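You operate a simulated robot arm through the tools that you are given. There is no shell and no other tool.

The job below is to be done with a simulated robot arm. You get a single attempt, and the scene is never put back.

TASK
Start the generator from cold at the cabinet panel and warm it up.
Fine: fuel open, choke out, press start once, choke in when it has caught, wait for READY. Leave the other panel controls.

It is judged by the outcome, as a careful person would: the job done as asked, and still so three seconds after it is handed in. It fails if anything else is knocked over, pushed out of place, dropped, spilled or broken.

THE ROBOT
A 7-joint arm with a fingered hand, fixed in place. Base frame: the origin is at the foot of the arm, x ahead of it, y to its left, z up. Lengths are in cm, angles in degrees, forces in N, time in s.
Its first joint turns from -166.0 to 166.0 degrees. Payload 4 kg.
Tool frame: the origin (TCP) lies between the finger pads and is the grasp point; the fingertips stand 3 cm ahead of it; z points along the fingers, y is the line along which they close. Largest opening 10.4 cm; the body of the gripper starts 3.5 cm behind the TCP. The gripper is a hand of 4 fingers: y runs from the thumb to the fingers, the wrist lies at [-1.5, -11.3, -19] in the tool frame, and closing takes about 1.5 s.
Orientation is told as [roll, pitch, yaw] about the base's x, y, z axes, in that order, counted from this pose: with the fingers straight down and the wrist toward the robot, the tool's x, y and z point along [0, 1, 0], [1, 0, 0] and [0, 0, -1] of the base frame.

THE INTERFACE
- The arm moves only by the tool jog_arm. Its argument "rows" is a list of rows, each a list of 6 numbers: the shift along the tool's x, y, z in cm, then the turn, a rotation vector about the tool's x, y, z in degrees. In form: [[x, y, z, wx, wy, wz], ...]. A call has 1 to 20 rows; each row shifts and turns the commanded pose from where the row before left it, along the tool's axes as they then stand. "hand" is the opening, from 0 (shut) to 1 (fully open), set as the call begins (left out, the last holds). Rows are played at 5 a second. More than 5 cm and 8.6 degrees between two rows, or a gripper value outside its range, and nothing of the call is played. Where a pose cannot be reached the arm comes as near as it can. A force on the tool above 40 N (or 10 N above the force at the start of the call, whichever is more), or a blocked arm, ends the call early, and 0.2 s more pass. Each finger travels about 15.3 cm/s and halts on what it meets, pressing with about 27 N; the grip force reading is that of the motor and also rises with nothing between the fingers. The clock runs only during rows and for 0.2 s after the last one: add rows that do not move to give the fingers time. The reply holds the time, the measured pose of the TCP, the force on the tool along the base axes, the opening and the grip force, in the units named above and with some noise, with the torque about the TCP (base axes, N m) and any sound that the robot's microphone picked up.
- Cameras (640 x 400 px; columns grow to the right, rows downward): "scene" is fixed at [22.01, -50.03, 150.87]; the picture's right is [-0.97, 0.23, 0.00], its down [0.21, 0.88, -0.42] and it looks along [-0.10, -0.41, -0.91] (base axes); focal length 315 px, centre (320, 200). "wrist" rides on the gripper at [6.1, -9.2, -13] in the tool frame; the picture's right is [-0.81, 0.28, -0.52], its down [-0.53, -0.71, 0.46] and it looks along [-0.24, 0.64, 0.72] (tool axes); focal length 275 px, centre (320, 200).
- get_image(camera): a new picture of that camera. No time passes.
- finger_targets(index, middle, ring, thumb_bend, thumb_turn): sets how far each is bent, from 0 (flat) to 1 (curled in); at 0.3 the hand is open as for a grip, at 0.7 the pads meet at the TCP. One left out holds its place. A second passes; each finger stops where it meets its share of the squeeze, and holds until it gets a number again. A gripper value or a shape takes the hand back. It gives what a move gives, with no picture; readings hold the bend of each and the force on the fingers (four entries, about 0 where the hand has none), thumb and palm. thumb_turn goes from beside the hand (0) to across from the fingers (1), as for a grip.
- set_grasp(shape): the hand has 4 fingers and takes this shape, open, in about a second: jaw (thumb against the fingers, like two jaws); tri (thumb and two fingers); tip (a fingertip pinch); poke (one finger out to press); point (the index stretched); flat (the hand flat); cup (the hand cupped); fist (a fist). The gripper value then closes the fingers along that shape, each until it touches; the sizes above hold for jaw. It gives what a move gives, with no picture.
- point_at(camera, pixels): for up to 12 pixels [column, row] of the newest picture of that camera ("zoom" is the newest enlarged one), the place [x, y, z] in the base frame of the surface seen there, good to about 0.2 cm. No time passes.
- inspect(camera, box): a new picture of the part [left, top, right, bottom] of that camera's present view, enlarged. No time passes.
- job_done(): hands the job in; it is judged then, once.

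Leave the gripper open and the arm clear of the work at the hand-in unless told otherwise.

The tools are called after ">>>" as name(argument=value, ...) on one line, values as JSON. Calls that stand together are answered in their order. jog_arm: Moves the arm, as the interface text tells. Its arguments: {"type":"object","properties":{"rows":{"type":"array","items":{"type":"array","items":{"type":"number"}}},"hand":{"type":"number"}},"required":["rows"]} The other tools are called the same way: set_grasp (shape) gives the hand a shape; finger_targets (index, middle, ring, thumb_bend, thumb_turn) moves the fingers one by one; get_image (camera) takes a picture; point_at (camera, pixels) gives the place of the surface under pixels of a picture; inspect (camera, box) takes an enlarged picture of a part of a camera's view; job_done () hands the job in.

At the start:

```text
t: 0.0
ee_pos: [12.03, -58.48, 99.84]
orientation: [0.0, 0.0, 0.0]
ft_force: [0.0, -0.1, 0.2]
torque: [0.01, 0.0, 0.02]
grip_width: 10.34
gripper_force: 0.1
shape: jaw
bend: [0.3, 0.3, 0.3, 0.3, 0.98]
finger forces: [0.1, 0.1, 0.1, 0.1, 0.0, 0.0]
```

scene: 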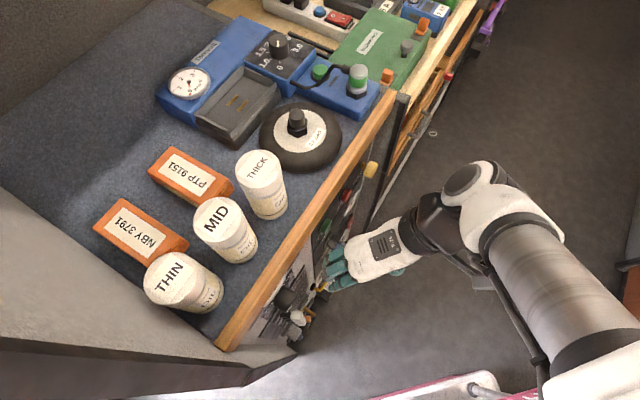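
wrist: 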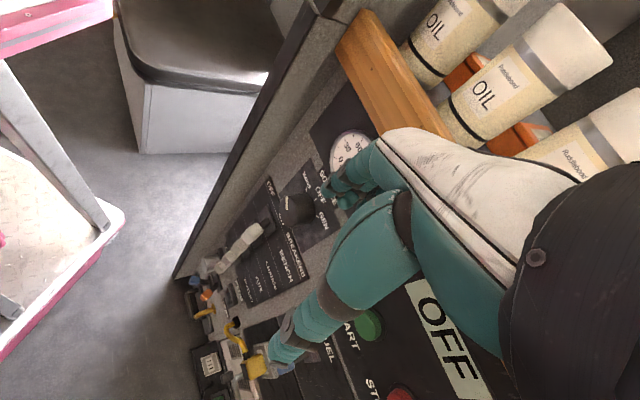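

I see the bench with bottles and, under its front edge, a vertical cabinet panel with labels (START, FUEL, STOP, OFF, breakers). I'll enlarge both views to read it.

>>> inspect(camera="wrist", box=[170, 100, 490, 400])

>>> inspect(camera="scene", box=[200, 80, 440, 360])

```text
1.33 times, centred on (330, 250) of wrist
```

zoom: 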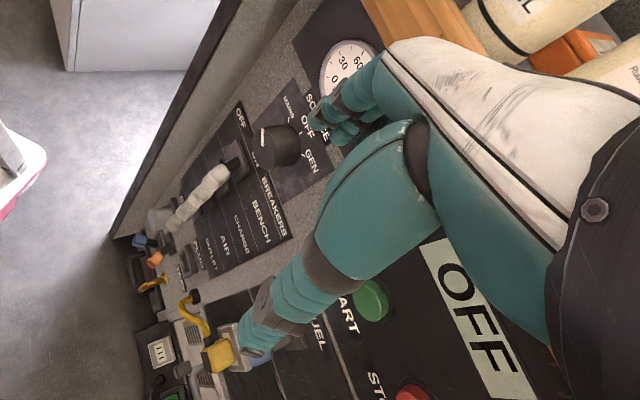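

```text
1.43 times, centred on (320, 220) of scene
```

zoom: 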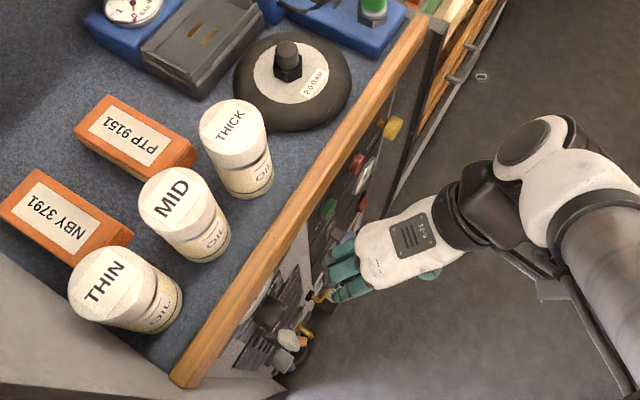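

I'll measure places on the panel face and bench edge to get the panel's plane.

>>> point_at(camera="wrist", pixels=[[345, 150], [298, 210], [370, 325], [402, 393], [440, 310], [270, 260], [225, 250], [255, 365], [330, 350], [350, 120], [300, 240], [320, 195]])

>>> point_at(camera="scene", pixels=[[225, 345], [392, 95], [370, 170], [352, 195], [345, 215], [320, 235], [297, 318], [285, 298], [400, 110], [265, 200], [235, 245], [330, 277]])

```text
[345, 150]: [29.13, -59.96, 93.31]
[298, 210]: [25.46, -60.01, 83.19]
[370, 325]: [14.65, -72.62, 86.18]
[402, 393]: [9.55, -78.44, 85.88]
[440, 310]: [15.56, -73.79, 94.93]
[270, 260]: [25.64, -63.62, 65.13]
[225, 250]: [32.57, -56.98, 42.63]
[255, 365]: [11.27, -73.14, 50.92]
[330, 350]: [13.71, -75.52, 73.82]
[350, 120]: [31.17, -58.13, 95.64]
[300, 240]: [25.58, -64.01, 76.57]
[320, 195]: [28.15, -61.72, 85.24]
```

```text
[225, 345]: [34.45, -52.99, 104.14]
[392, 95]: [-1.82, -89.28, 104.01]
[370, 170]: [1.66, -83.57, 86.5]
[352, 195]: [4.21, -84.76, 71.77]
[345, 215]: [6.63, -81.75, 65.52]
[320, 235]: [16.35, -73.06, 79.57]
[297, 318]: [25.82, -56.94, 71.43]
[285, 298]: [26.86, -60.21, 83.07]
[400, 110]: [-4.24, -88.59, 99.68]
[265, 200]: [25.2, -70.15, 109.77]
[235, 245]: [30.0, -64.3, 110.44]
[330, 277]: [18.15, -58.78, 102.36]
```

The panel is a vertical face running along roughly (0.72, 0.69, 0), with its outward normal about (-0.69, 0.72, 0). The hand is 13 cm in front of it and blocks the view. Next I back off about 16 cm, yaw -46° to face the panel, and tilt the hand up part way so the wrist camera looks straight at it.

>>> jog_arm(rows=[[2.9, -2.76, 0, 0, 0, 0], [2.9, -2.76, 0, 0, 0, 0], [2.9, -2.76, 0, 0, 0, 0], [2.9, -2.76, 0, 0, 0, 0], [0, 0, 0, 0, 0, 7.7], [0, 0, 0, 0, 0, 7.7], [0, 0, 0, 0, 0, 7.7], [0, 0, 0, 0, 0, 7.7], [0, 0, 0, 0, 0, 7.7], [0, 0, 0, 0, 0, 7.5], [0, 0, 0, -8, 0, 0], [0, 0, 0, -8, 0, 0], [0, 0, 0, -8, 0, 0], [0, 0, 0, -8, 0, 0], [0, 0, 0, -8, 0, 0], [0, 0, 0, 0, 0, 0]])

>>> get_image(camera="wrist")

>>> get_image(camera="scene")

```text
t: 3.4
ee_pos: [1.02, -46.89, 99.86]
orientation: [0.0, -40.2, -46.0]
ft_force: [1.0, -1.2, -0.7]
torque: [-0.03, 0.02, 0.0]
grip_width: 10.36
gripper_force: 0.1
shape: jaw
bend: [0.3, 0.3, 0.3, 0.3, 0.98]
finger forces: [0.1, 0.1, 0.0, 0.0, 0.0, 0.0]
```

```text
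taken
```

wrist: 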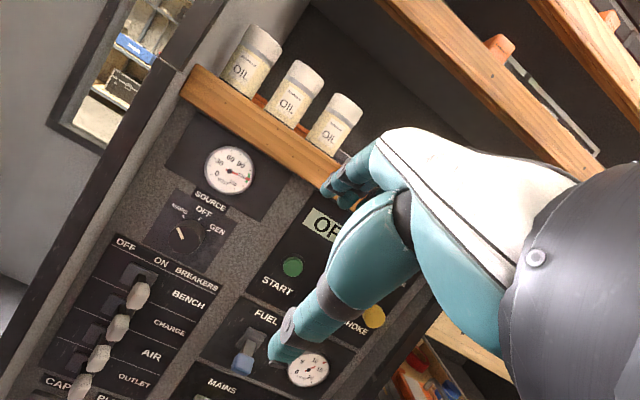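

```text
taken
```

scene: 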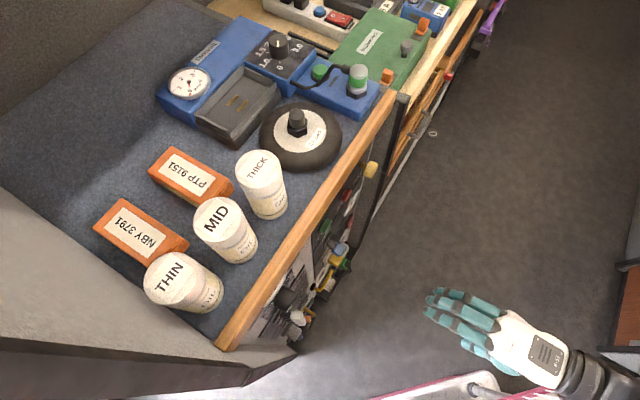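

The left of the panel is now clear: hour gauge, SOURCE switch, breakers, START (293, 266), FUEL lever around (243, 360), yellow CHOKE knob at (373, 316). The hand hides the rest. I'll shift right along the panel and lower for a second view.

>>> jog_arm(rows=[[-3.9, -1.9, 2.3, 0, 0, 0], [-3.9, -1.9, 2.3, 0, 0, 0], [-3.9, -1.9, 2.3, 0, 0, 0], [-3.9, -1.9, 2.3, 0, 0, 0], [-3.9, -1.9, 2.3, 0, 0, 0], [0, 0, 0, 0, 0, 0]])

>>> get_image(camera="wrist")

```text
t: 4.8
ee_pos: [-12.88, -60.45, 85.1]
orientation: [0.0, -40.0, -46.0]
ft_force: [0.5, 0.2, 0.2]
torque: [0.02, 0.02, 0.01]
grip_width: 10.37
gripper_force: 0.0
shape: jaw
bend: [0.3, 0.3, 0.3, 0.3, 0.98]
finger forces: [0.0, 0.0, 0.0, 0.1, 0.0, 0.1]
```

```text
taken
```

wrist: 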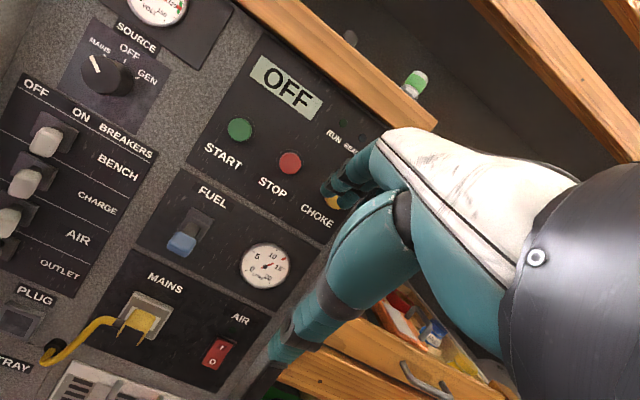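

Good view. I'll enlarge the start plate and fuel area for details, and read positions.

>>> inspect(camera="wrist", box=[140, 40, 380, 220])

>>> inspect(camera="wrist", box=[120, 160, 320, 300])

>>> point_at(camera="wrist", pixels=[[240, 129], [290, 162], [182, 243], [193, 225], [197, 212], [265, 265], [285, 85], [333, 201], [358, 128], [338, 217], [225, 90], [207, 250]])

```text
2.22 times, centred on (260, 130) of wrist
```

zoom: 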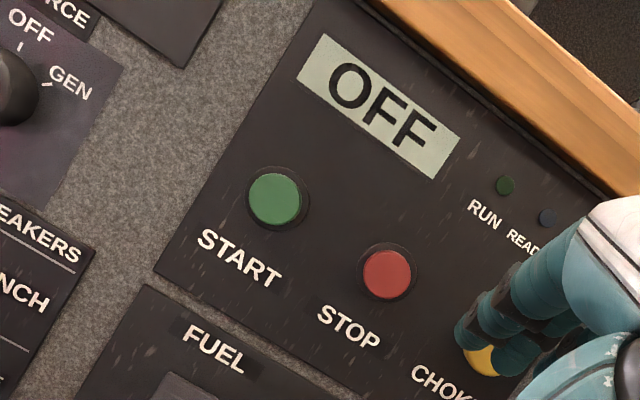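

```text
2.86 times, centred on (220, 230) of wrist
```

zoom: 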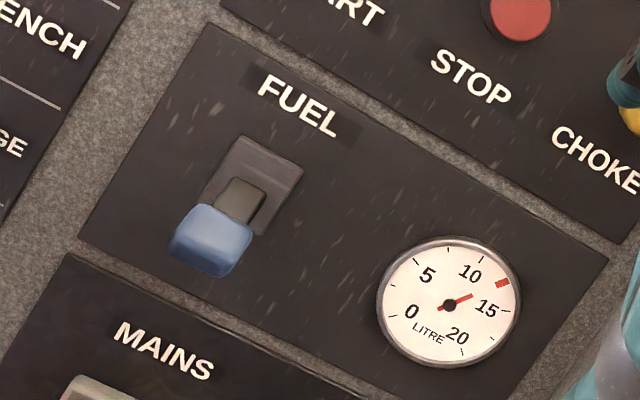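

```text
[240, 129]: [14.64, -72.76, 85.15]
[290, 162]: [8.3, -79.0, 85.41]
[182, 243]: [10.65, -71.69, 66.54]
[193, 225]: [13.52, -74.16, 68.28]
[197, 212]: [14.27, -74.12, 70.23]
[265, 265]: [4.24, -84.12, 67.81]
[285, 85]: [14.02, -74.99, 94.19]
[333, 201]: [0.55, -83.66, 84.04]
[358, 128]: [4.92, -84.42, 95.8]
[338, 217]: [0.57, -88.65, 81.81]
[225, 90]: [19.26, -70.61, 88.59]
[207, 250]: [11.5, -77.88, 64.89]
```

Positions (in panel coordinates: s along the panel, N out of it): START at z 85.2, STOP 9 cm to its right, the blue-tipped FUEL lever at z≈66.5 standing ~5 cm out and tilted down, CHOKE knob at z≈84, 3.6 cm out. I'll measure the fuel lever and its neighbours more finely in an enlargement.

>>> inspect(camera="wrist", box=[140, 180, 260, 255])

>>> point_at(camera="zoom", pixels=[[320, 250], [250, 270], [200, 300], [260, 360], [180, 360], [230, 390], [300, 200], [340, 160], [400, 200], [310, 320], [130, 380], [290, 130]])

>>> point_at(camera="wrist", pixels=[[145, 315], [130, 325], [100, 320], [218, 353], [170, 300], [210, 200], [350, 200], [325, 190], [385, 300]])

```text
5.33 times, centred on (200, 218) of wrist
```

zoom: 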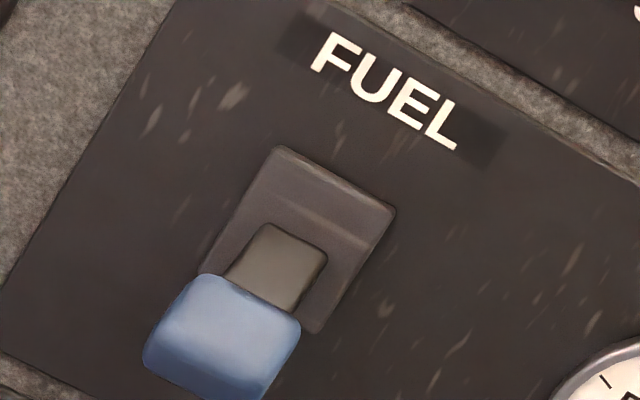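

```text
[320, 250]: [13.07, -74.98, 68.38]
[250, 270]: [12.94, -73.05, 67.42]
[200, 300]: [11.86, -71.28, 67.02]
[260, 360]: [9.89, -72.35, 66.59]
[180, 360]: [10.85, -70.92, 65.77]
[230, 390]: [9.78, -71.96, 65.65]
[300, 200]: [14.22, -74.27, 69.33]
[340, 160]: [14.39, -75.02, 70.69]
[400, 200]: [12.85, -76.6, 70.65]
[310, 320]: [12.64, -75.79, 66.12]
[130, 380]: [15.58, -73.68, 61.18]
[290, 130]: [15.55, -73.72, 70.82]
```

```text
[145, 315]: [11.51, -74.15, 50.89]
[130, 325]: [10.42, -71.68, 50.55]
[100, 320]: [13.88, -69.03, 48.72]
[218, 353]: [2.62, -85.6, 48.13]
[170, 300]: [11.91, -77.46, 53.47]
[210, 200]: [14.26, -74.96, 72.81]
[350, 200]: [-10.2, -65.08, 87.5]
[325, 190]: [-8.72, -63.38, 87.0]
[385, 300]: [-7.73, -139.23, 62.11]
```

The fuel lever: bezel centre z≈68.2, blue cap 2.4 cm wide around s≈-42, tip ~5.8 cm out at z≈65.3, tilted downward, so opening it means flipping it up. The yellow plug below is at z≈50, well clear. Now I put the hand in the poke shape and finish the tilt so the finger points at the panel, then look at the hand.

>>> set_grasp(shape="poke")

>>> get_image(camera="wrist")

>>> get_image(camera="scene")

```text
t: 5.7
ee_pos: [-12.86, -60.51, 85.08]
orientation: [0.0, -40.1, -46.1]
ft_force: [-1.2, -0.5, -0.3]
torque: [-0.04, 0.0, 0.04]
grip_width: 0.0
gripper_force: 0.3
shape: poke
bend: [0.7, 0.7, 0.99, 1.0, 1.0]
finger forces: [0.1, 0.1, 0.0, 0.0, 0.0, 0.1]
```

```text
taken
```

wrist: 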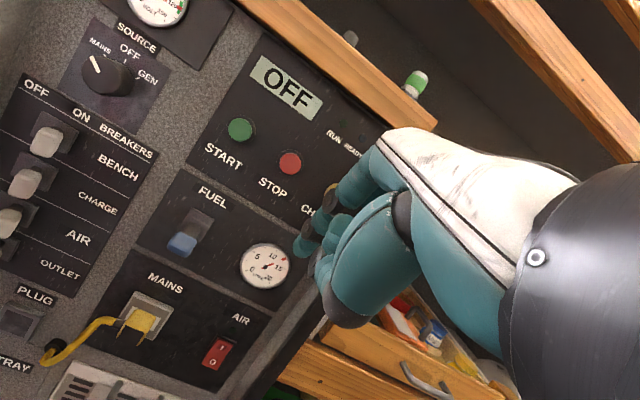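

```text
taken
```

scene: 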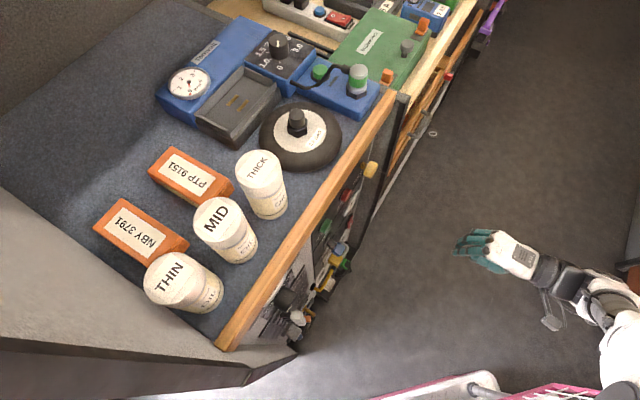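

I'll enlarge the hand in both views to see where the extended fingers are.

>>> inspect(camera="wrist", box=[260, 110, 480, 340])

>>> inspect(camera="scene", box=[420, 200, 600, 320])

```text
1.74 times, centred on (370, 225) of wrist
```

zoom: 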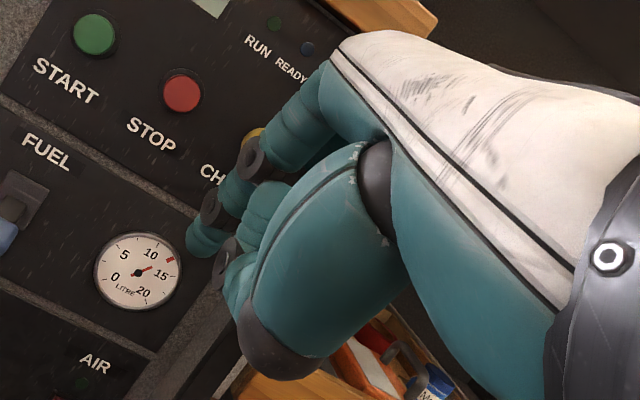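

```text
3.33 times, centred on (510, 260) of scene
```

zoom: 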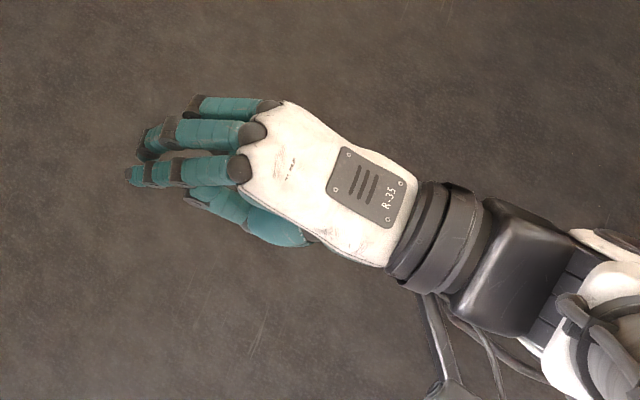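

In the poke shape both index and middle are out. I'd like only the index out, so I'll curl the middle and ring fully and keep the index straight-ish.

>>> finger_targets(index=0.6, middle=1.0, ring=1.0, thumb_bend=1.0, thumb_turn=0.5)

>>> jog_arm(rows=[[0, 0, 0, -8, 0, 0], [0, 0, 0, -8, 0, 0], [0, 0, 0, -8, 0, 0], [0, 0, 0, -8, 0, 0], [0, 0, 0, -8, 0, 0], [0, 0, 0, -5, 0, 0], [0, 0, 0, -5, 0, 0], [0, 0, 0, 0, 0, 0]])

>>> get_image(camera="wrist")

>>> inspect(camera="scene", box=[400, 180, 620, 340])

```text
t: 6.7
ee_pos: [-12.79, -60.37, 85.04]
orientation: [-0.1, -40.0, -45.9]
ft_force: [-0.3, 0.2, 0.4]
torque: [0.02, -0.01, -0.01]
grip_width: 3.91
gripper_force: 0.0
shape: fingers
bend: [0.6, 1.0, 1.0, 1.0, 0.51]
finger forces: [0.0, 0.1, 0.0, 0.0, 0.0, 0.0]
```

```text
t: 8.5
ee_pos: [-12.93, -60.46, 85.02]
orientation: [-153.0, -89.9, 107.1]
ft_force: [-0.9, -0.1, 0.5]
torque: [0.02, -0.01, -0.02]
grip_width: 3.89
gripper_force: 0.0
shape: fingers
bend: [0.6, 1.0, 1.0, 1.0, 0.51]
finger forces: [0.1, 0.0, 0.0, 0.0, 0.0, 0.0]
```

```text
taken
```

wrist: 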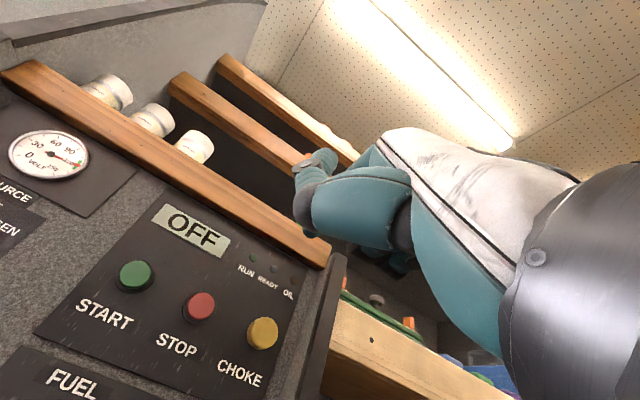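

```text
2.50 times, centred on (510, 260) of scene
```

zoom: 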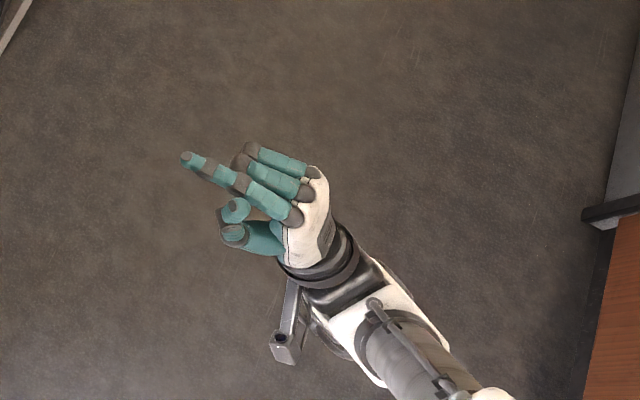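

The index is now the only finger standing out, tip at about (187,157) in the enlargement. I'll measure it along with the middle knuckles and thumb, and the choke knob now visible at (263, 332).

>>> point_at(camera="zoom", pixels=[[187, 158], [208, 168], [240, 185], [292, 215], [250, 148], [240, 162], [233, 235], [222, 215], [310, 190]])

>>> point_at(camera="wrist", pixels=[[263, 332], [250, 335], [275, 335], [262, 318], [262, 347], [280, 320], [245, 340], [199, 306], [135, 276], [252, 258], [272, 270], [290, 282]])

>>> inspect(camera="wrist", box=[60, 200, 340, 400])

```text
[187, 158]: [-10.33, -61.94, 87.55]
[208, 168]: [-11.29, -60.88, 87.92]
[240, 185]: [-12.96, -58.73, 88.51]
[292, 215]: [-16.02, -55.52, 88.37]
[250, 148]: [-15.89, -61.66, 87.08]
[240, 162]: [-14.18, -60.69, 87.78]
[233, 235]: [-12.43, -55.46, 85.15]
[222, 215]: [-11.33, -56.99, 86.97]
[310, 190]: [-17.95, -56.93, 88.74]
```

```text
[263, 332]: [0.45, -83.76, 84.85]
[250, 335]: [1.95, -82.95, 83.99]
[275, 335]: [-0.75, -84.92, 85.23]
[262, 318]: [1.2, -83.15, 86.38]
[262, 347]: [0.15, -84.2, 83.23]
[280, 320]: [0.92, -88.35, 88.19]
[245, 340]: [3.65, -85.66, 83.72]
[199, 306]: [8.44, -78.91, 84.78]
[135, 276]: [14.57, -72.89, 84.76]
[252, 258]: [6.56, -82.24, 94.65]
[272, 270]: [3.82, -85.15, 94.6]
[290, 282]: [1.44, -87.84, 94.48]
```

```text
2.00 times, centred on (200, 300) of wrist
```

zoom: 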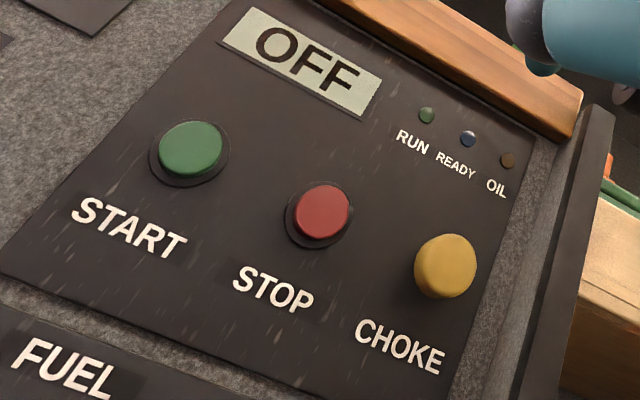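

The index tip sits at about tool (1.0, 1.9, 3.2); curled fingers end near z −0.5. Choke knob: ~3.3 cm across, centre s≈-57.85, z≈84.8, 3.6 cm out. Before going lower for the fuel lever I check where the pink-edged cart and other things near the arm stand.

>>> get_image(camera="scene")

>>> point_at(camera="scene", pixels=[[440, 385], [480, 385], [540, 392], [400, 380], [360, 390], [500, 395], [630, 265], [620, 300], [250, 380]])

>>> point_at(camera="wrist", pixels=[[335, 275], [325, 310], [310, 350], [350, 330], [300, 330], [295, 240]])

```text
taken
```

scene: 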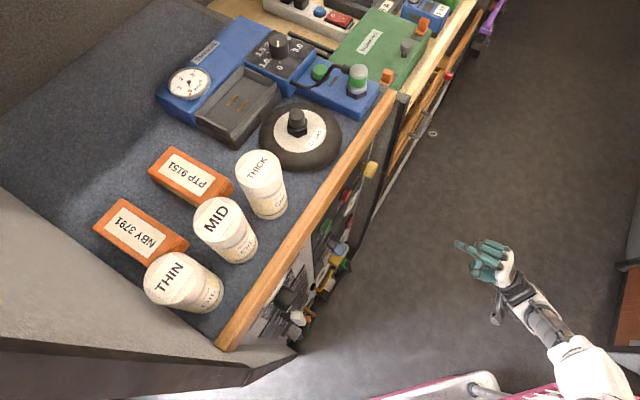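

```text
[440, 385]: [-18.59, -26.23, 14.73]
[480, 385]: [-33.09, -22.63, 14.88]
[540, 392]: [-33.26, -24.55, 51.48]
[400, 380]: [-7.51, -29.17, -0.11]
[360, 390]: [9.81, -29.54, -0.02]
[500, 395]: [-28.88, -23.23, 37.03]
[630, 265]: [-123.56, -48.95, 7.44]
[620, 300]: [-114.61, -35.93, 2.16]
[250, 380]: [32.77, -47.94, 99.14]
```

```text
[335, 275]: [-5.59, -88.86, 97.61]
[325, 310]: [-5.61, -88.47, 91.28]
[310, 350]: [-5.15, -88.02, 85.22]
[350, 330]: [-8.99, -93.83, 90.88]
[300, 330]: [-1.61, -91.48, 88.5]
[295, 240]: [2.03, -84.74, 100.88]
```

The post at the panel's right edge is 7 cm from the choke knob and the cart is far back at y≈-25. Now I lower the hand, at its present 30 cm from the panel, to below the fuel lever's height (TCP z≈59.5, index in line with the lever).

>>> jog_arm(rows=[[1.16, -3.64, 0, 0, 0, 0], [1.16, -3.64, 0, 0, 0, 0], [1.16, -3.64, 0, 0, 0, 0], [1.16, -3.64, 0, 0, 0, 0], [1.16, -3.64, 0, 0, 0, 0], [1.16, -3.64, 0, 0, 0, 0], [1.14, -3.64, 0, 0, 0, 0], [0, 0, 0, 0, 0, 0]])

>>> get_image(camera="wrist")

>>> get_image(camera="scene")

```text
t: 9.6
ee_pos: [-14.49, -59.74, 80.89]
orientation: [-70.0, -79.1, 24.5]
ft_force: [0.1, 0.4, 0.2]
torque: [-0.02, 0.0, -0.03]
grip_width: 3.9
gripper_force: 0.0
shape: fingers
bend: [0.6, 1.0, 1.0, 1.0, 0.51]
finger forces: [0.1, 0.1, 0.1, 0.0, 0.0, 0.0]
stopped in row 5: the arm was blocked; the commanded pose is now the measured one
```

```text
taken
```

wrist: 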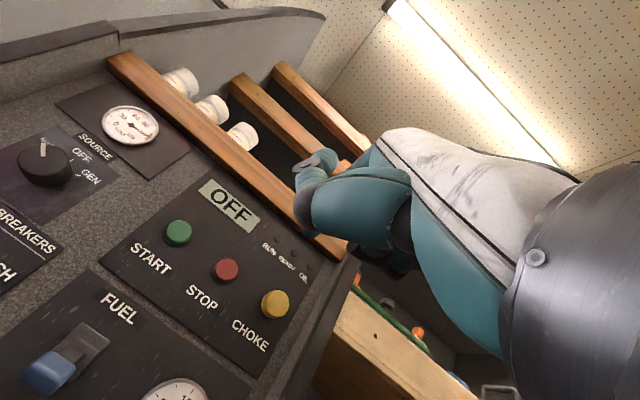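

```text
taken
```

scene: 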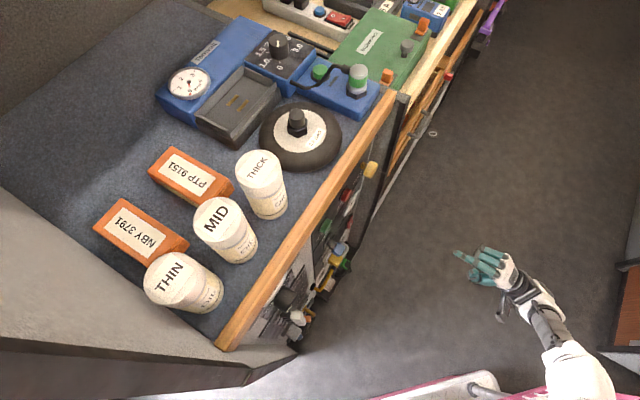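

The arm could not hold that pose (no contact, a reach limit with the wrist so low and far back), and it came out rolled ~10°. I'll raise back up 4 cm, undo the 10.3° roll, and lower the finger pitch to 30° below horizontal, which puts the wrist higher and suits the lever.

>>> jog_arm(rows=[[0, 2.2, 0, 0, 0, 0], [0, 2.2, 0, 0, 0, 0], [0, 0, 0, 0, 0, 5.15], [0, 0, 0, 0, 0, 5.15], [0, 0, 0, 6.6, 0, 0], [0, 0, 0, 6.6, 0, 0], [0, 0, 0, 6.6, 0, 0], [0, 0, 0, 6.5, 0, 0], [0, 0, 0, 0, 0, 0]])

```text
t: 11.6
ee_pos: [-13.55, -59.19, 84.89]
orientation: [0.6, -59.9, -46.4]
ft_force: [0.2, 0.5, -0.3]
torque: [0.0, -0.05, 0.02]
grip_width: 3.93
gripper_force: 0.0
shape: fingers
bend: [0.6, 1.0, 1.0, 1.0, 0.51]
finger forces: [0.0, 0.1, 0.0, 0.0, 0.1, 0.1]
```

Pose is now level-rolled with the finger 30° below horizontal. I straighten the index a little more (bend 0.4) so it stands clear above the curled fingers, then measure its tip.

>>> finger_targets(index=0.4)

>>> inspect(camera="scene", box=[400, 180, 620, 340])

>>> get_image(camera="wrist")

```text
t: 12.6
ee_pos: [-13.66, -59.3, 84.77]
orientation: [0.6, -60.2, -46.4]
ft_force: [-0.6, 1.7, 0.5]
torque: [0.0, -0.03, -0.01]
grip_width: 3.64
gripper_force: 0.1
shape: fingers
bend: [0.4, 1.0, 1.0, 1.0, 0.51]
finger forces: [0.1, 0.1, 0.0, 0.0, 0.1, 0.0]
```

```text
2.50 times, centred on (510, 260) of scene
```

zoom: 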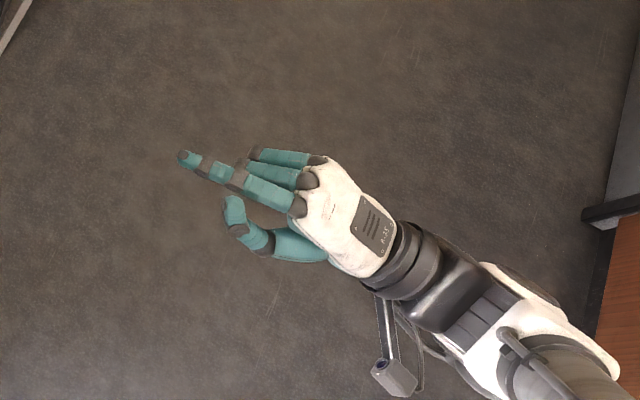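

```text
taken
```

wrist: 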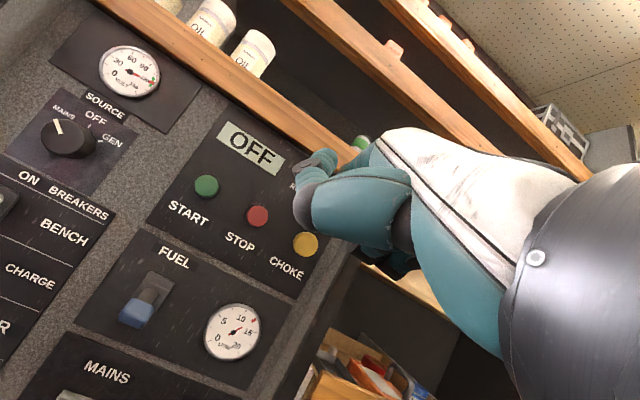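

>>> point_at(camera="zoom", pixels=[[183, 155], [190, 161], [208, 168], [240, 180], [295, 205], [257, 152], [240, 160], [232, 200], [240, 230], [265, 245]])

```text
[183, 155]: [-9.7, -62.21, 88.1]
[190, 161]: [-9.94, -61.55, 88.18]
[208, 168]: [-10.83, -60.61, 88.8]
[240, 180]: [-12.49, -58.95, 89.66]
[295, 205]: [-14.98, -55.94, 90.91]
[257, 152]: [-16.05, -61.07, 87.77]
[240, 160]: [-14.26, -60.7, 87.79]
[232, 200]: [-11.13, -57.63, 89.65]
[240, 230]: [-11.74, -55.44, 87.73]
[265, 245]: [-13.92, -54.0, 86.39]
```

Index now reads as a straight, 19°-down finger: tip 5 cm ahead of the TCP, top surface 3.3 cm above it. The thumb tip stands beside it, so I turn the thumb across under the fingers, then move forward to 16 cm from the panel in line with the lever, and down to z≈58.

>>> finger_targets(thumb_turn=1.0, thumb_bend=1.0)

>>> jog_arm(rows=[[2.0, 1.875, 3.25, 0, 0, 0], [2.0, 1.875, 3.25, 0, 0, 0], [2.0, 1.875, 3.25, 0, 0, 0], [2.0, 1.875, 3.25, 0, 0, 0], [0, 0, 0, 0, 0, 0]])

>>> jog_arm(rows=[[0, -3.87, 2.23, 0, 0, 0], [0, -3.87, 2.23, 0, 0, 0], [0, -3.87, 2.23, 0, 0, 0], [0, -3.87, 2.23, 0, 0, 0], [0, 0, 0, 0, 0, 0]])

>>> get_image(camera="wrist")

>>> get_image(camera="scene")

```text
t: 13.6
ee_pos: [-13.59, -59.27, 84.94]
orientation: [0.7, -60.1, -46.4]
ft_force: [-0.4, 0.7, -0.3]
torque: [0.0, 0.0, -0.01]
grip_width: 2.73
gripper_force: 0.1
shape: fingers
bend: [0.38, 1.0, 1.0, 0.99, 0.99]
finger forces: [0.1, 0.1, 0.1, 0.2, 0.1, 0.1]
```

```text
t: 14.8
ee_pos: [2.46, -64.6, 84.88]
orientation: [0.6, -60.1, -46.4]
ft_force: [0.2, 0.2, 0.0]
torque: [0.02, 0.0, 0.02]
grip_width: 2.67
gripper_force: 0.1
shape: fingers
bend: [0.38, 1.0, 1.0, 0.99, 0.99]
finger forces: [0.1, 0.1, 0.1, 0.0, 0.0, 0.0]
```

```text
t: 16.0
ee_pos: [2.5, -64.36, 67.01]
orientation: [0.5, -60.2, -46.4]
ft_force: [-0.9, -0.6, 0.9]
torque: [0.03, 0.02, -0.01]
grip_width: 2.68
gripper_force: 0.0
shape: fingers
bend: [0.38, 1.0, 1.0, 0.99, 0.99]
finger forces: [0.0, 0.1, 0.0, 0.0, 0.0, 0.1]
```

```text
taken
```

wrist: 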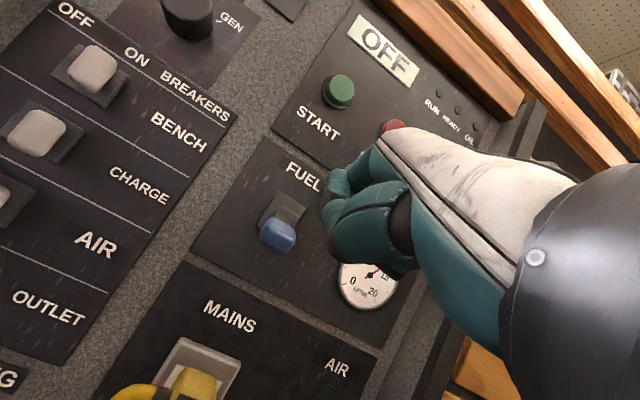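

```text
taken
```

scene: 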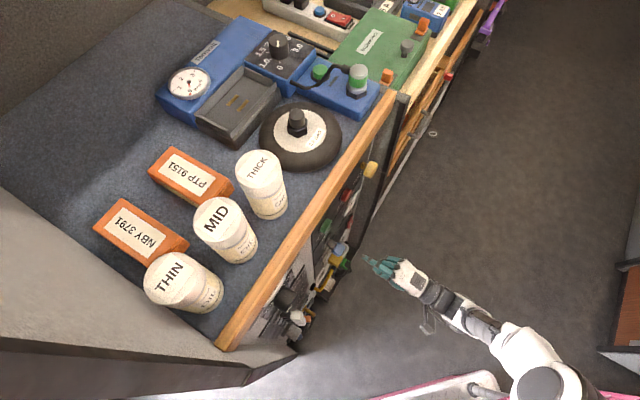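

The arm follows well. Now at z 67, I take finer measurements of the fuel lever, which is at (278, 232) in the wrist view.

>>> inspect(camera="wrist", box=[220, 160, 380, 260])

>>> point_at(camera="zoom", pixels=[[200, 240], [250, 220], [290, 290], [160, 300], [220, 350], [280, 350], [300, 300], [270, 180], [200, 180], [400, 180], [440, 130], [340, 200]])

```text
4.00 times, centred on (300, 210) of wrist
```

zoom: 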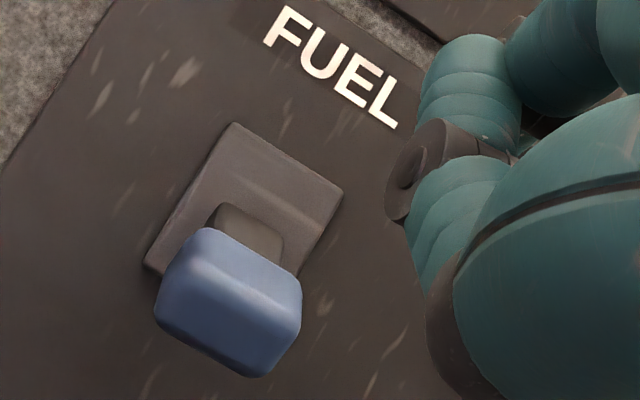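

```text
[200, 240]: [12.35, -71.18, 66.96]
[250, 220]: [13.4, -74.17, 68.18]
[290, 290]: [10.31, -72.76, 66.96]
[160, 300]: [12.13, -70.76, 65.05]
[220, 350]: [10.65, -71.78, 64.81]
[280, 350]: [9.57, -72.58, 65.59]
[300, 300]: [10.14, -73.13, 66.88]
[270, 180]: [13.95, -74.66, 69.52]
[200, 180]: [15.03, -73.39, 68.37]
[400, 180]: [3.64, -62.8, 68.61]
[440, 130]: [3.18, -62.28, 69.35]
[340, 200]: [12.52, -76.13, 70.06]
```

Lever cap: s −40.4 to −43.5, bottom edge z≈64.7, about 5.5 cm out. I lower to z≈58 and check the plug beneath before going in.

>>> jog_arm(rows=[[0, -3.9, 2.25, 0, 0, 0], [0, -3.9, 2.25, 0, 0, 0], [0, 0, 0, 0, 0, 0]])

>>> get_image(camera="wrist")

>>> point_at(camera="wrist", pixels=[[300, 165], [290, 180], [255, 320], [240, 330], [270, 300], [330, 160], [345, 170], [330, 240]])

```text
t: 16.8
ee_pos: [2.51, -64.39, 58.21]
orientation: [0.3, -60.0, -46.2]
ft_force: [-0.1, -0.4, -0.3]
torque: [0.0, 0.02, 0.02]
grip_width: 2.71
gripper_force: 0.1
shape: fingers
bend: [0.38, 1.0, 1.0, 0.99, 0.99]
finger forces: [0.0, 0.0, 0.0, 0.1, 0.0, 0.0]
```

```text
taken
```

wrist: 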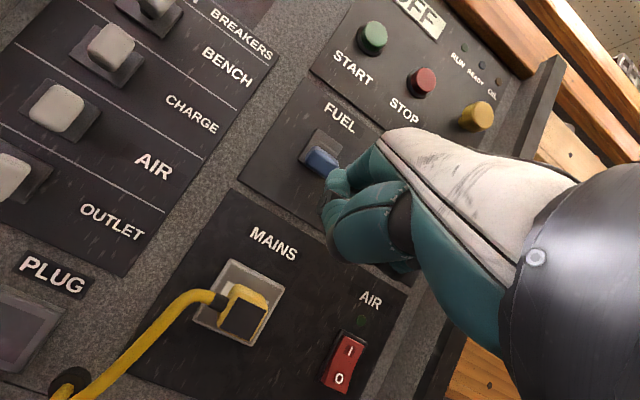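

```text
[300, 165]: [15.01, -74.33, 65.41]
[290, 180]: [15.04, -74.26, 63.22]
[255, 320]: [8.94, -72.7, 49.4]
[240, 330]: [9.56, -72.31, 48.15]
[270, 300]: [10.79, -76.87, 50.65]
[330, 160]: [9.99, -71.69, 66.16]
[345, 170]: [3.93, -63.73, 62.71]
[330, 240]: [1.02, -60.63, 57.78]
```

The plug top is at z≈50 and 5.7 cm out, clear of the hand. I check the index's real position in both views before moving in.

>>> inspect(camera="scene", box=[320, 220, 480, 320])

>>> point_at(camera="zoom", pixels=[[178, 160], [185, 165], [210, 170], [250, 190], [100, 120], [300, 220]])

>>> inspect(camera="wrist", box=[270, 110, 430, 260])

```text
4.00 times, centred on (400, 270) of scene
```

zoom: 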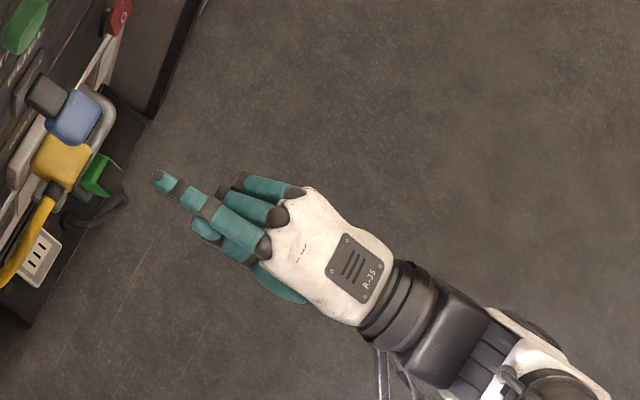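

```text
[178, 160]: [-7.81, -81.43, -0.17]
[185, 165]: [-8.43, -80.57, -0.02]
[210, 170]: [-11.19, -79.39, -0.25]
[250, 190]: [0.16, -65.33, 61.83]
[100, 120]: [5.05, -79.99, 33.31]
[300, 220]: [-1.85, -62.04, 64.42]
```

```text
2.67 times, centred on (350, 185) of wrist
```

zoom: 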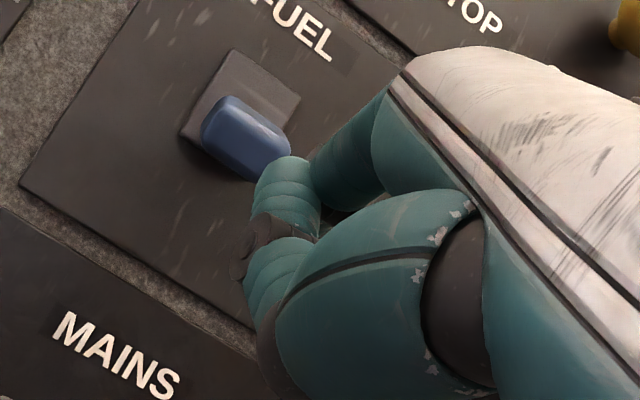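

I re-take the scene enlargement last so I can measure the index tip at about (160,180) in it.

>>> inspect(camera="scene", box=[320, 220, 480, 320])

>>> point_at(camera="zoom", pixels=[[158, 178], [165, 183], [180, 190], [195, 200], [230, 220], [262, 243], [205, 230], [72, 118], [62, 130], [48, 97], [235, 185], [60, 165]])

```text
4.00 times, centred on (400, 270) of scene
```

zoom: 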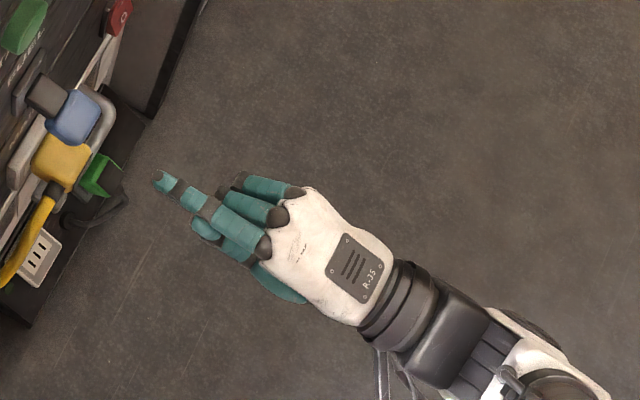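

```text
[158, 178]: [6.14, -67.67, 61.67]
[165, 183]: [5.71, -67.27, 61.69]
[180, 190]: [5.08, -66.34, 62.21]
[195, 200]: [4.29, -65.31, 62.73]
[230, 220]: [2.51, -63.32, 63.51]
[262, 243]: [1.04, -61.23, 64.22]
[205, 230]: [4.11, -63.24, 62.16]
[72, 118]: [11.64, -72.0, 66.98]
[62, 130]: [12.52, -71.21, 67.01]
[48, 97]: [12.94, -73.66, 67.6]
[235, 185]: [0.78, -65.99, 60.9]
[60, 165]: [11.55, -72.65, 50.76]
```

The index tip is at out 11.2 cm, z 61.7, s −42.6. Moving straight in 8.7 cm puts it under the lever with ~2 cm clearance.

>>> jog_arm(rows=[[0.13, 1.45, 2.51, 0, 0, 0], [0.13, 1.45, 2.51, 0, 0, 0], [0.13, 1.45, 2.51, 0, 0, 0], [0, 0, 0, 0, 0, 0]])

>>> inspect(camera="scene", box=[280, 200, 440, 300])

>>> get_image(camera="wrist")

```text
t: 17.8
ee_pos: [9.08, -70.3, 58.1]
orientation: [0.7, -60.0, -46.4]
ft_force: [0.0, 0.2, -0.9]
torque: [-0.02, -0.02, 0.02]
grip_width: 2.72
gripper_force: 0.0
shape: fingers
bend: [0.38, 1.0, 1.0, 0.99, 0.99]
finger forces: [0.1, 0.1, 0.0, 0.0, 0.0, 0.0]
```

```text
4.00 times, centred on (360, 250) of scene
```

zoom: 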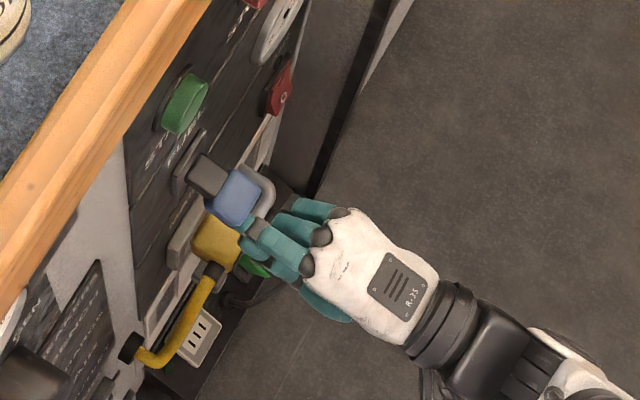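

```text
taken
```

wrist: 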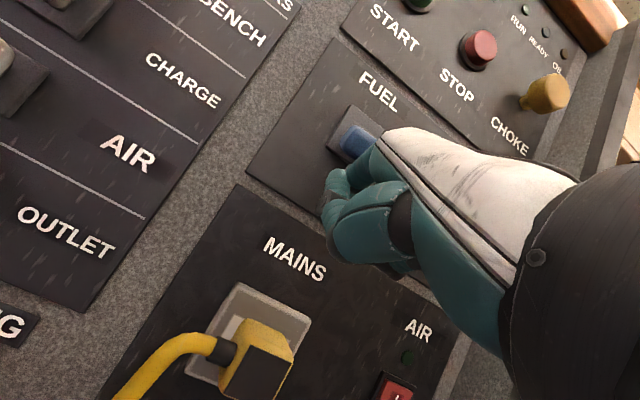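

The finger is under the blue cap (cap hides it in the scene view). Now I raise slowly 4 cm, 0.5 cm per row, watching force.

>>> jog_arm(rows=[[0, 0.433, -0.25, 0, 0, 0], [0, 0.433, -0.25, 0, 0, 0], [0, 0.433, -0.25, 0, 0, 0], [0, 0.433, -0.25, 0, 0, 0], [0, 0.433, -0.25, 0, 0, 0], [0, 0.433, -0.25, 0, 0, 0], [0, 0.433, -0.25, 0, 0, 0], [0, 0.433, -0.25, 0, 0, 0]])

>>> inspect(camera="scene", box=[280, 200, 440, 300])

>>> inspect(camera="wrist", box=[260, 60, 440, 240])

```text
t: 19.6
ee_pos: [9.09, -70.37, 62.09]
orientation: [0.6, -60.2, -46.5]
ft_force: [0.3, -0.6, 0.3]
torque: [-0.02, -0.01, 0.02]
grip_width: 2.66
gripper_force: 0.1
shape: fingers
bend: [0.38, 1.0, 1.0, 0.99, 0.99]
finger forces: [0.1, 0.0, 0.0, 0.0, 0.0, 0.0]
```

```text
4.00 times, centred on (360, 250) of scene
```

zoom: 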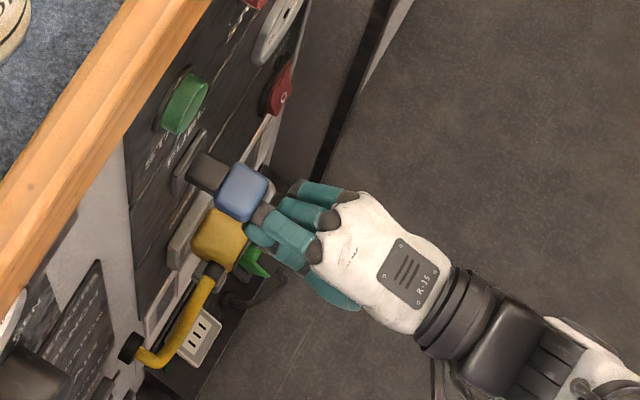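

```text
2.22 times, centred on (350, 150) of wrist
```

zoom: 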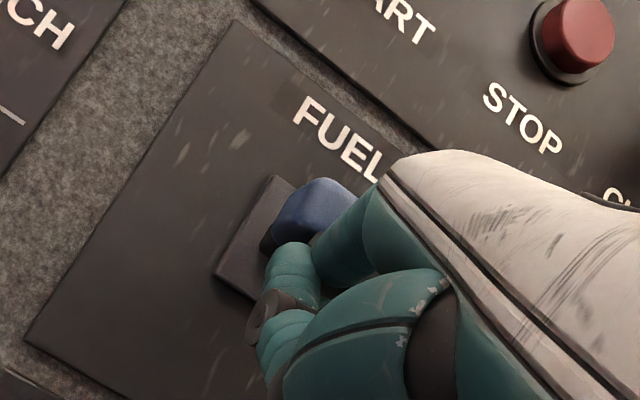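

The lever is rising with the finger with almost no force. I carry on up another 3.5 cm.

>>> jog_arm(rows=[[0, 0.433, -0.25, 0, 0, 0], [0, 0.433, -0.25, 0, 0, 0], [0, 0.433, -0.25, 0, 0, 0], [0, 0.433, -0.25, 0, 0, 0], [0, 0.433, -0.25, 0, 0, 0], [0, 0.433, -0.25, 0, 0, 0], [0, 0.433, -0.25, 0, 0, 0]])

>>> inspect(camera="scene", box=[280, 200, 440, 300])

>>> inspect(camera="wrist", box=[260, 60, 440, 240])

```text
t: 21.2
ee_pos: [8.95, -70.34, 65.41]
orientation: [0.8, -60.0, -46.4]
ft_force: [-1.7, 3.0, -13.9]
torque: [0.17, 0.26, 0.06]
grip_width: 2.5
gripper_force: 12.9
shape: fingers
bend: [0.46, 1.0, 1.0, 0.99, 0.99]
finger forces: [24.3, 0.1, 0.0, 0.0, 0.0, 0.1]
```

```text
4.00 times, centred on (360, 250) of scene
```

zoom: 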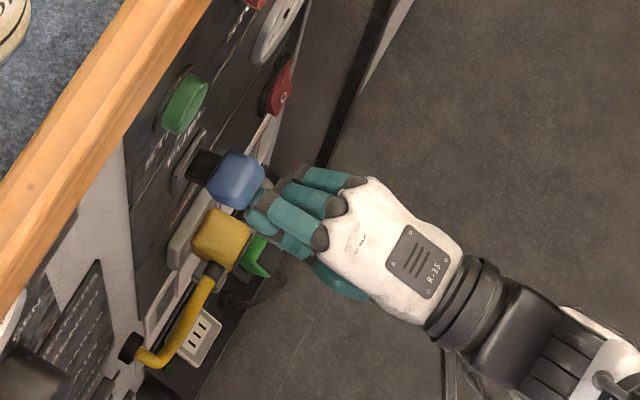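

```text
2.22 times, centred on (350, 150) of wrist
```

zoom: 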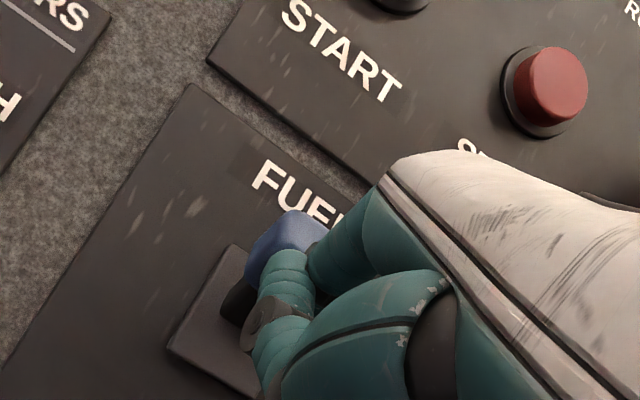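

The lever met its upper stop (14 N, index bending back slightly), and the cap is now in the up position. I lower away from it 3 cm, back out, and look.

>>> jog_arm(rows=[[0, -0.866, 0.5, 0, 0, 0], [0, -0.866, 0.5, 0, 0, 0], [0, -0.866, 0.5, 0, 0, 0], [0, -1.5, -2.6, 0, 0, 0], [0, -1.5, -2.6, 0, 0, 0], [0, -1.5, -2.6, 0, 0, 0], [0, -1.5, -2.6, 0, 0, 0], [0, 0, 0, 0, 0, 0]])

>>> get_image(camera="wrist")

>>> inspect(camera="scene", box=[260, 140, 420, 300])

```text
t: 23.0
ee_pos: [1.47, -62.56, 62.73]
orientation: [0.1, -59.9, -45.1]
ft_force: [-0.5, -0.5, -0.8]
torque: [0.0, 0.04, 0.0]
grip_width: 2.67
gripper_force: 0.0
shape: fingers
bend: [0.38, 1.0, 1.0, 0.99, 0.99]
finger forces: [0.0, 0.0, 0.0, 0.1, 0.0, 0.0]
```

```text
taken
```

wrist: 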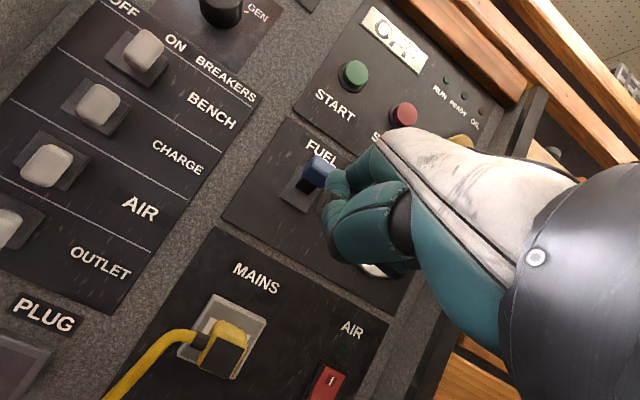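

```text
2.50 times, centred on (340, 220) of scene
```

zoom: 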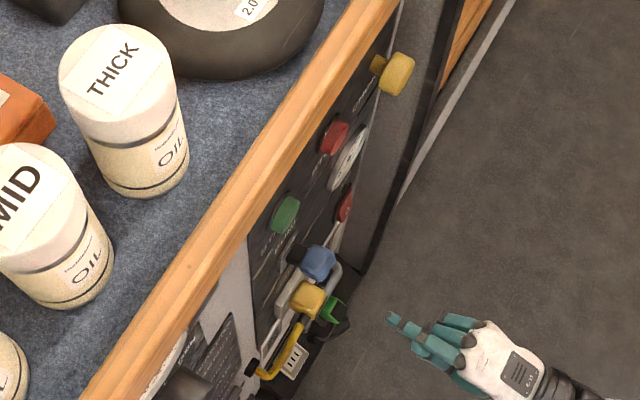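

The fuel lever now stands up. The display seems to have changed; I enlarge it.

>>> inspect(camera="wrist", box=[270, 0, 500, 220])

>>> inspect(camera="scene", box=[360, 140, 420, 190])

>>> point_at(camera="zoom", pixels=[[150, 130], [100, 150], [180, 100], [200, 170], [230, 120], [280, 150], [300, 220], [180, 170], [330, 130], [250, 200]])

```text
1.82 times, centred on (385, 110) of wrist
```

zoom: 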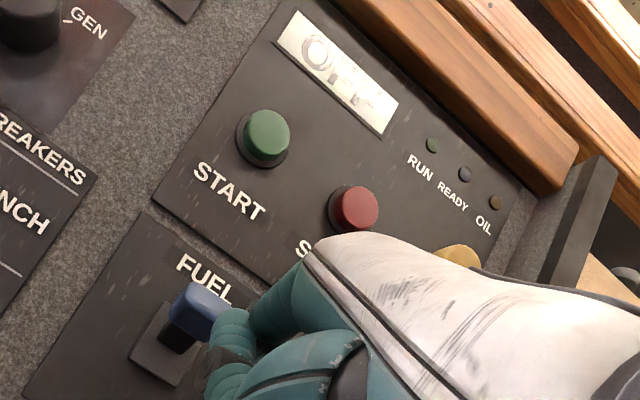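

```text
8.00 times, centred on (390, 165) of scene
```

zoom: 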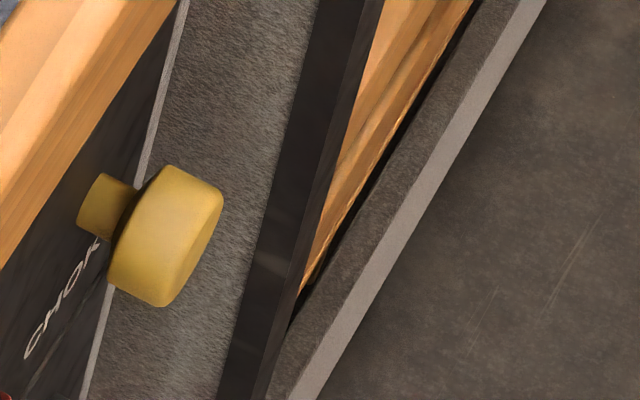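

```text
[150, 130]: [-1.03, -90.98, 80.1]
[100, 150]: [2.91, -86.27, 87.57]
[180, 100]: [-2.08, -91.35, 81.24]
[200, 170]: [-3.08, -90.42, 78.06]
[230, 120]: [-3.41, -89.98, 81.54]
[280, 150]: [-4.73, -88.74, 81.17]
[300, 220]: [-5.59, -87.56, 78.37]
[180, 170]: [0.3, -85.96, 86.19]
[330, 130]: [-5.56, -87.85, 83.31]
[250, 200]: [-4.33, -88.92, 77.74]
```

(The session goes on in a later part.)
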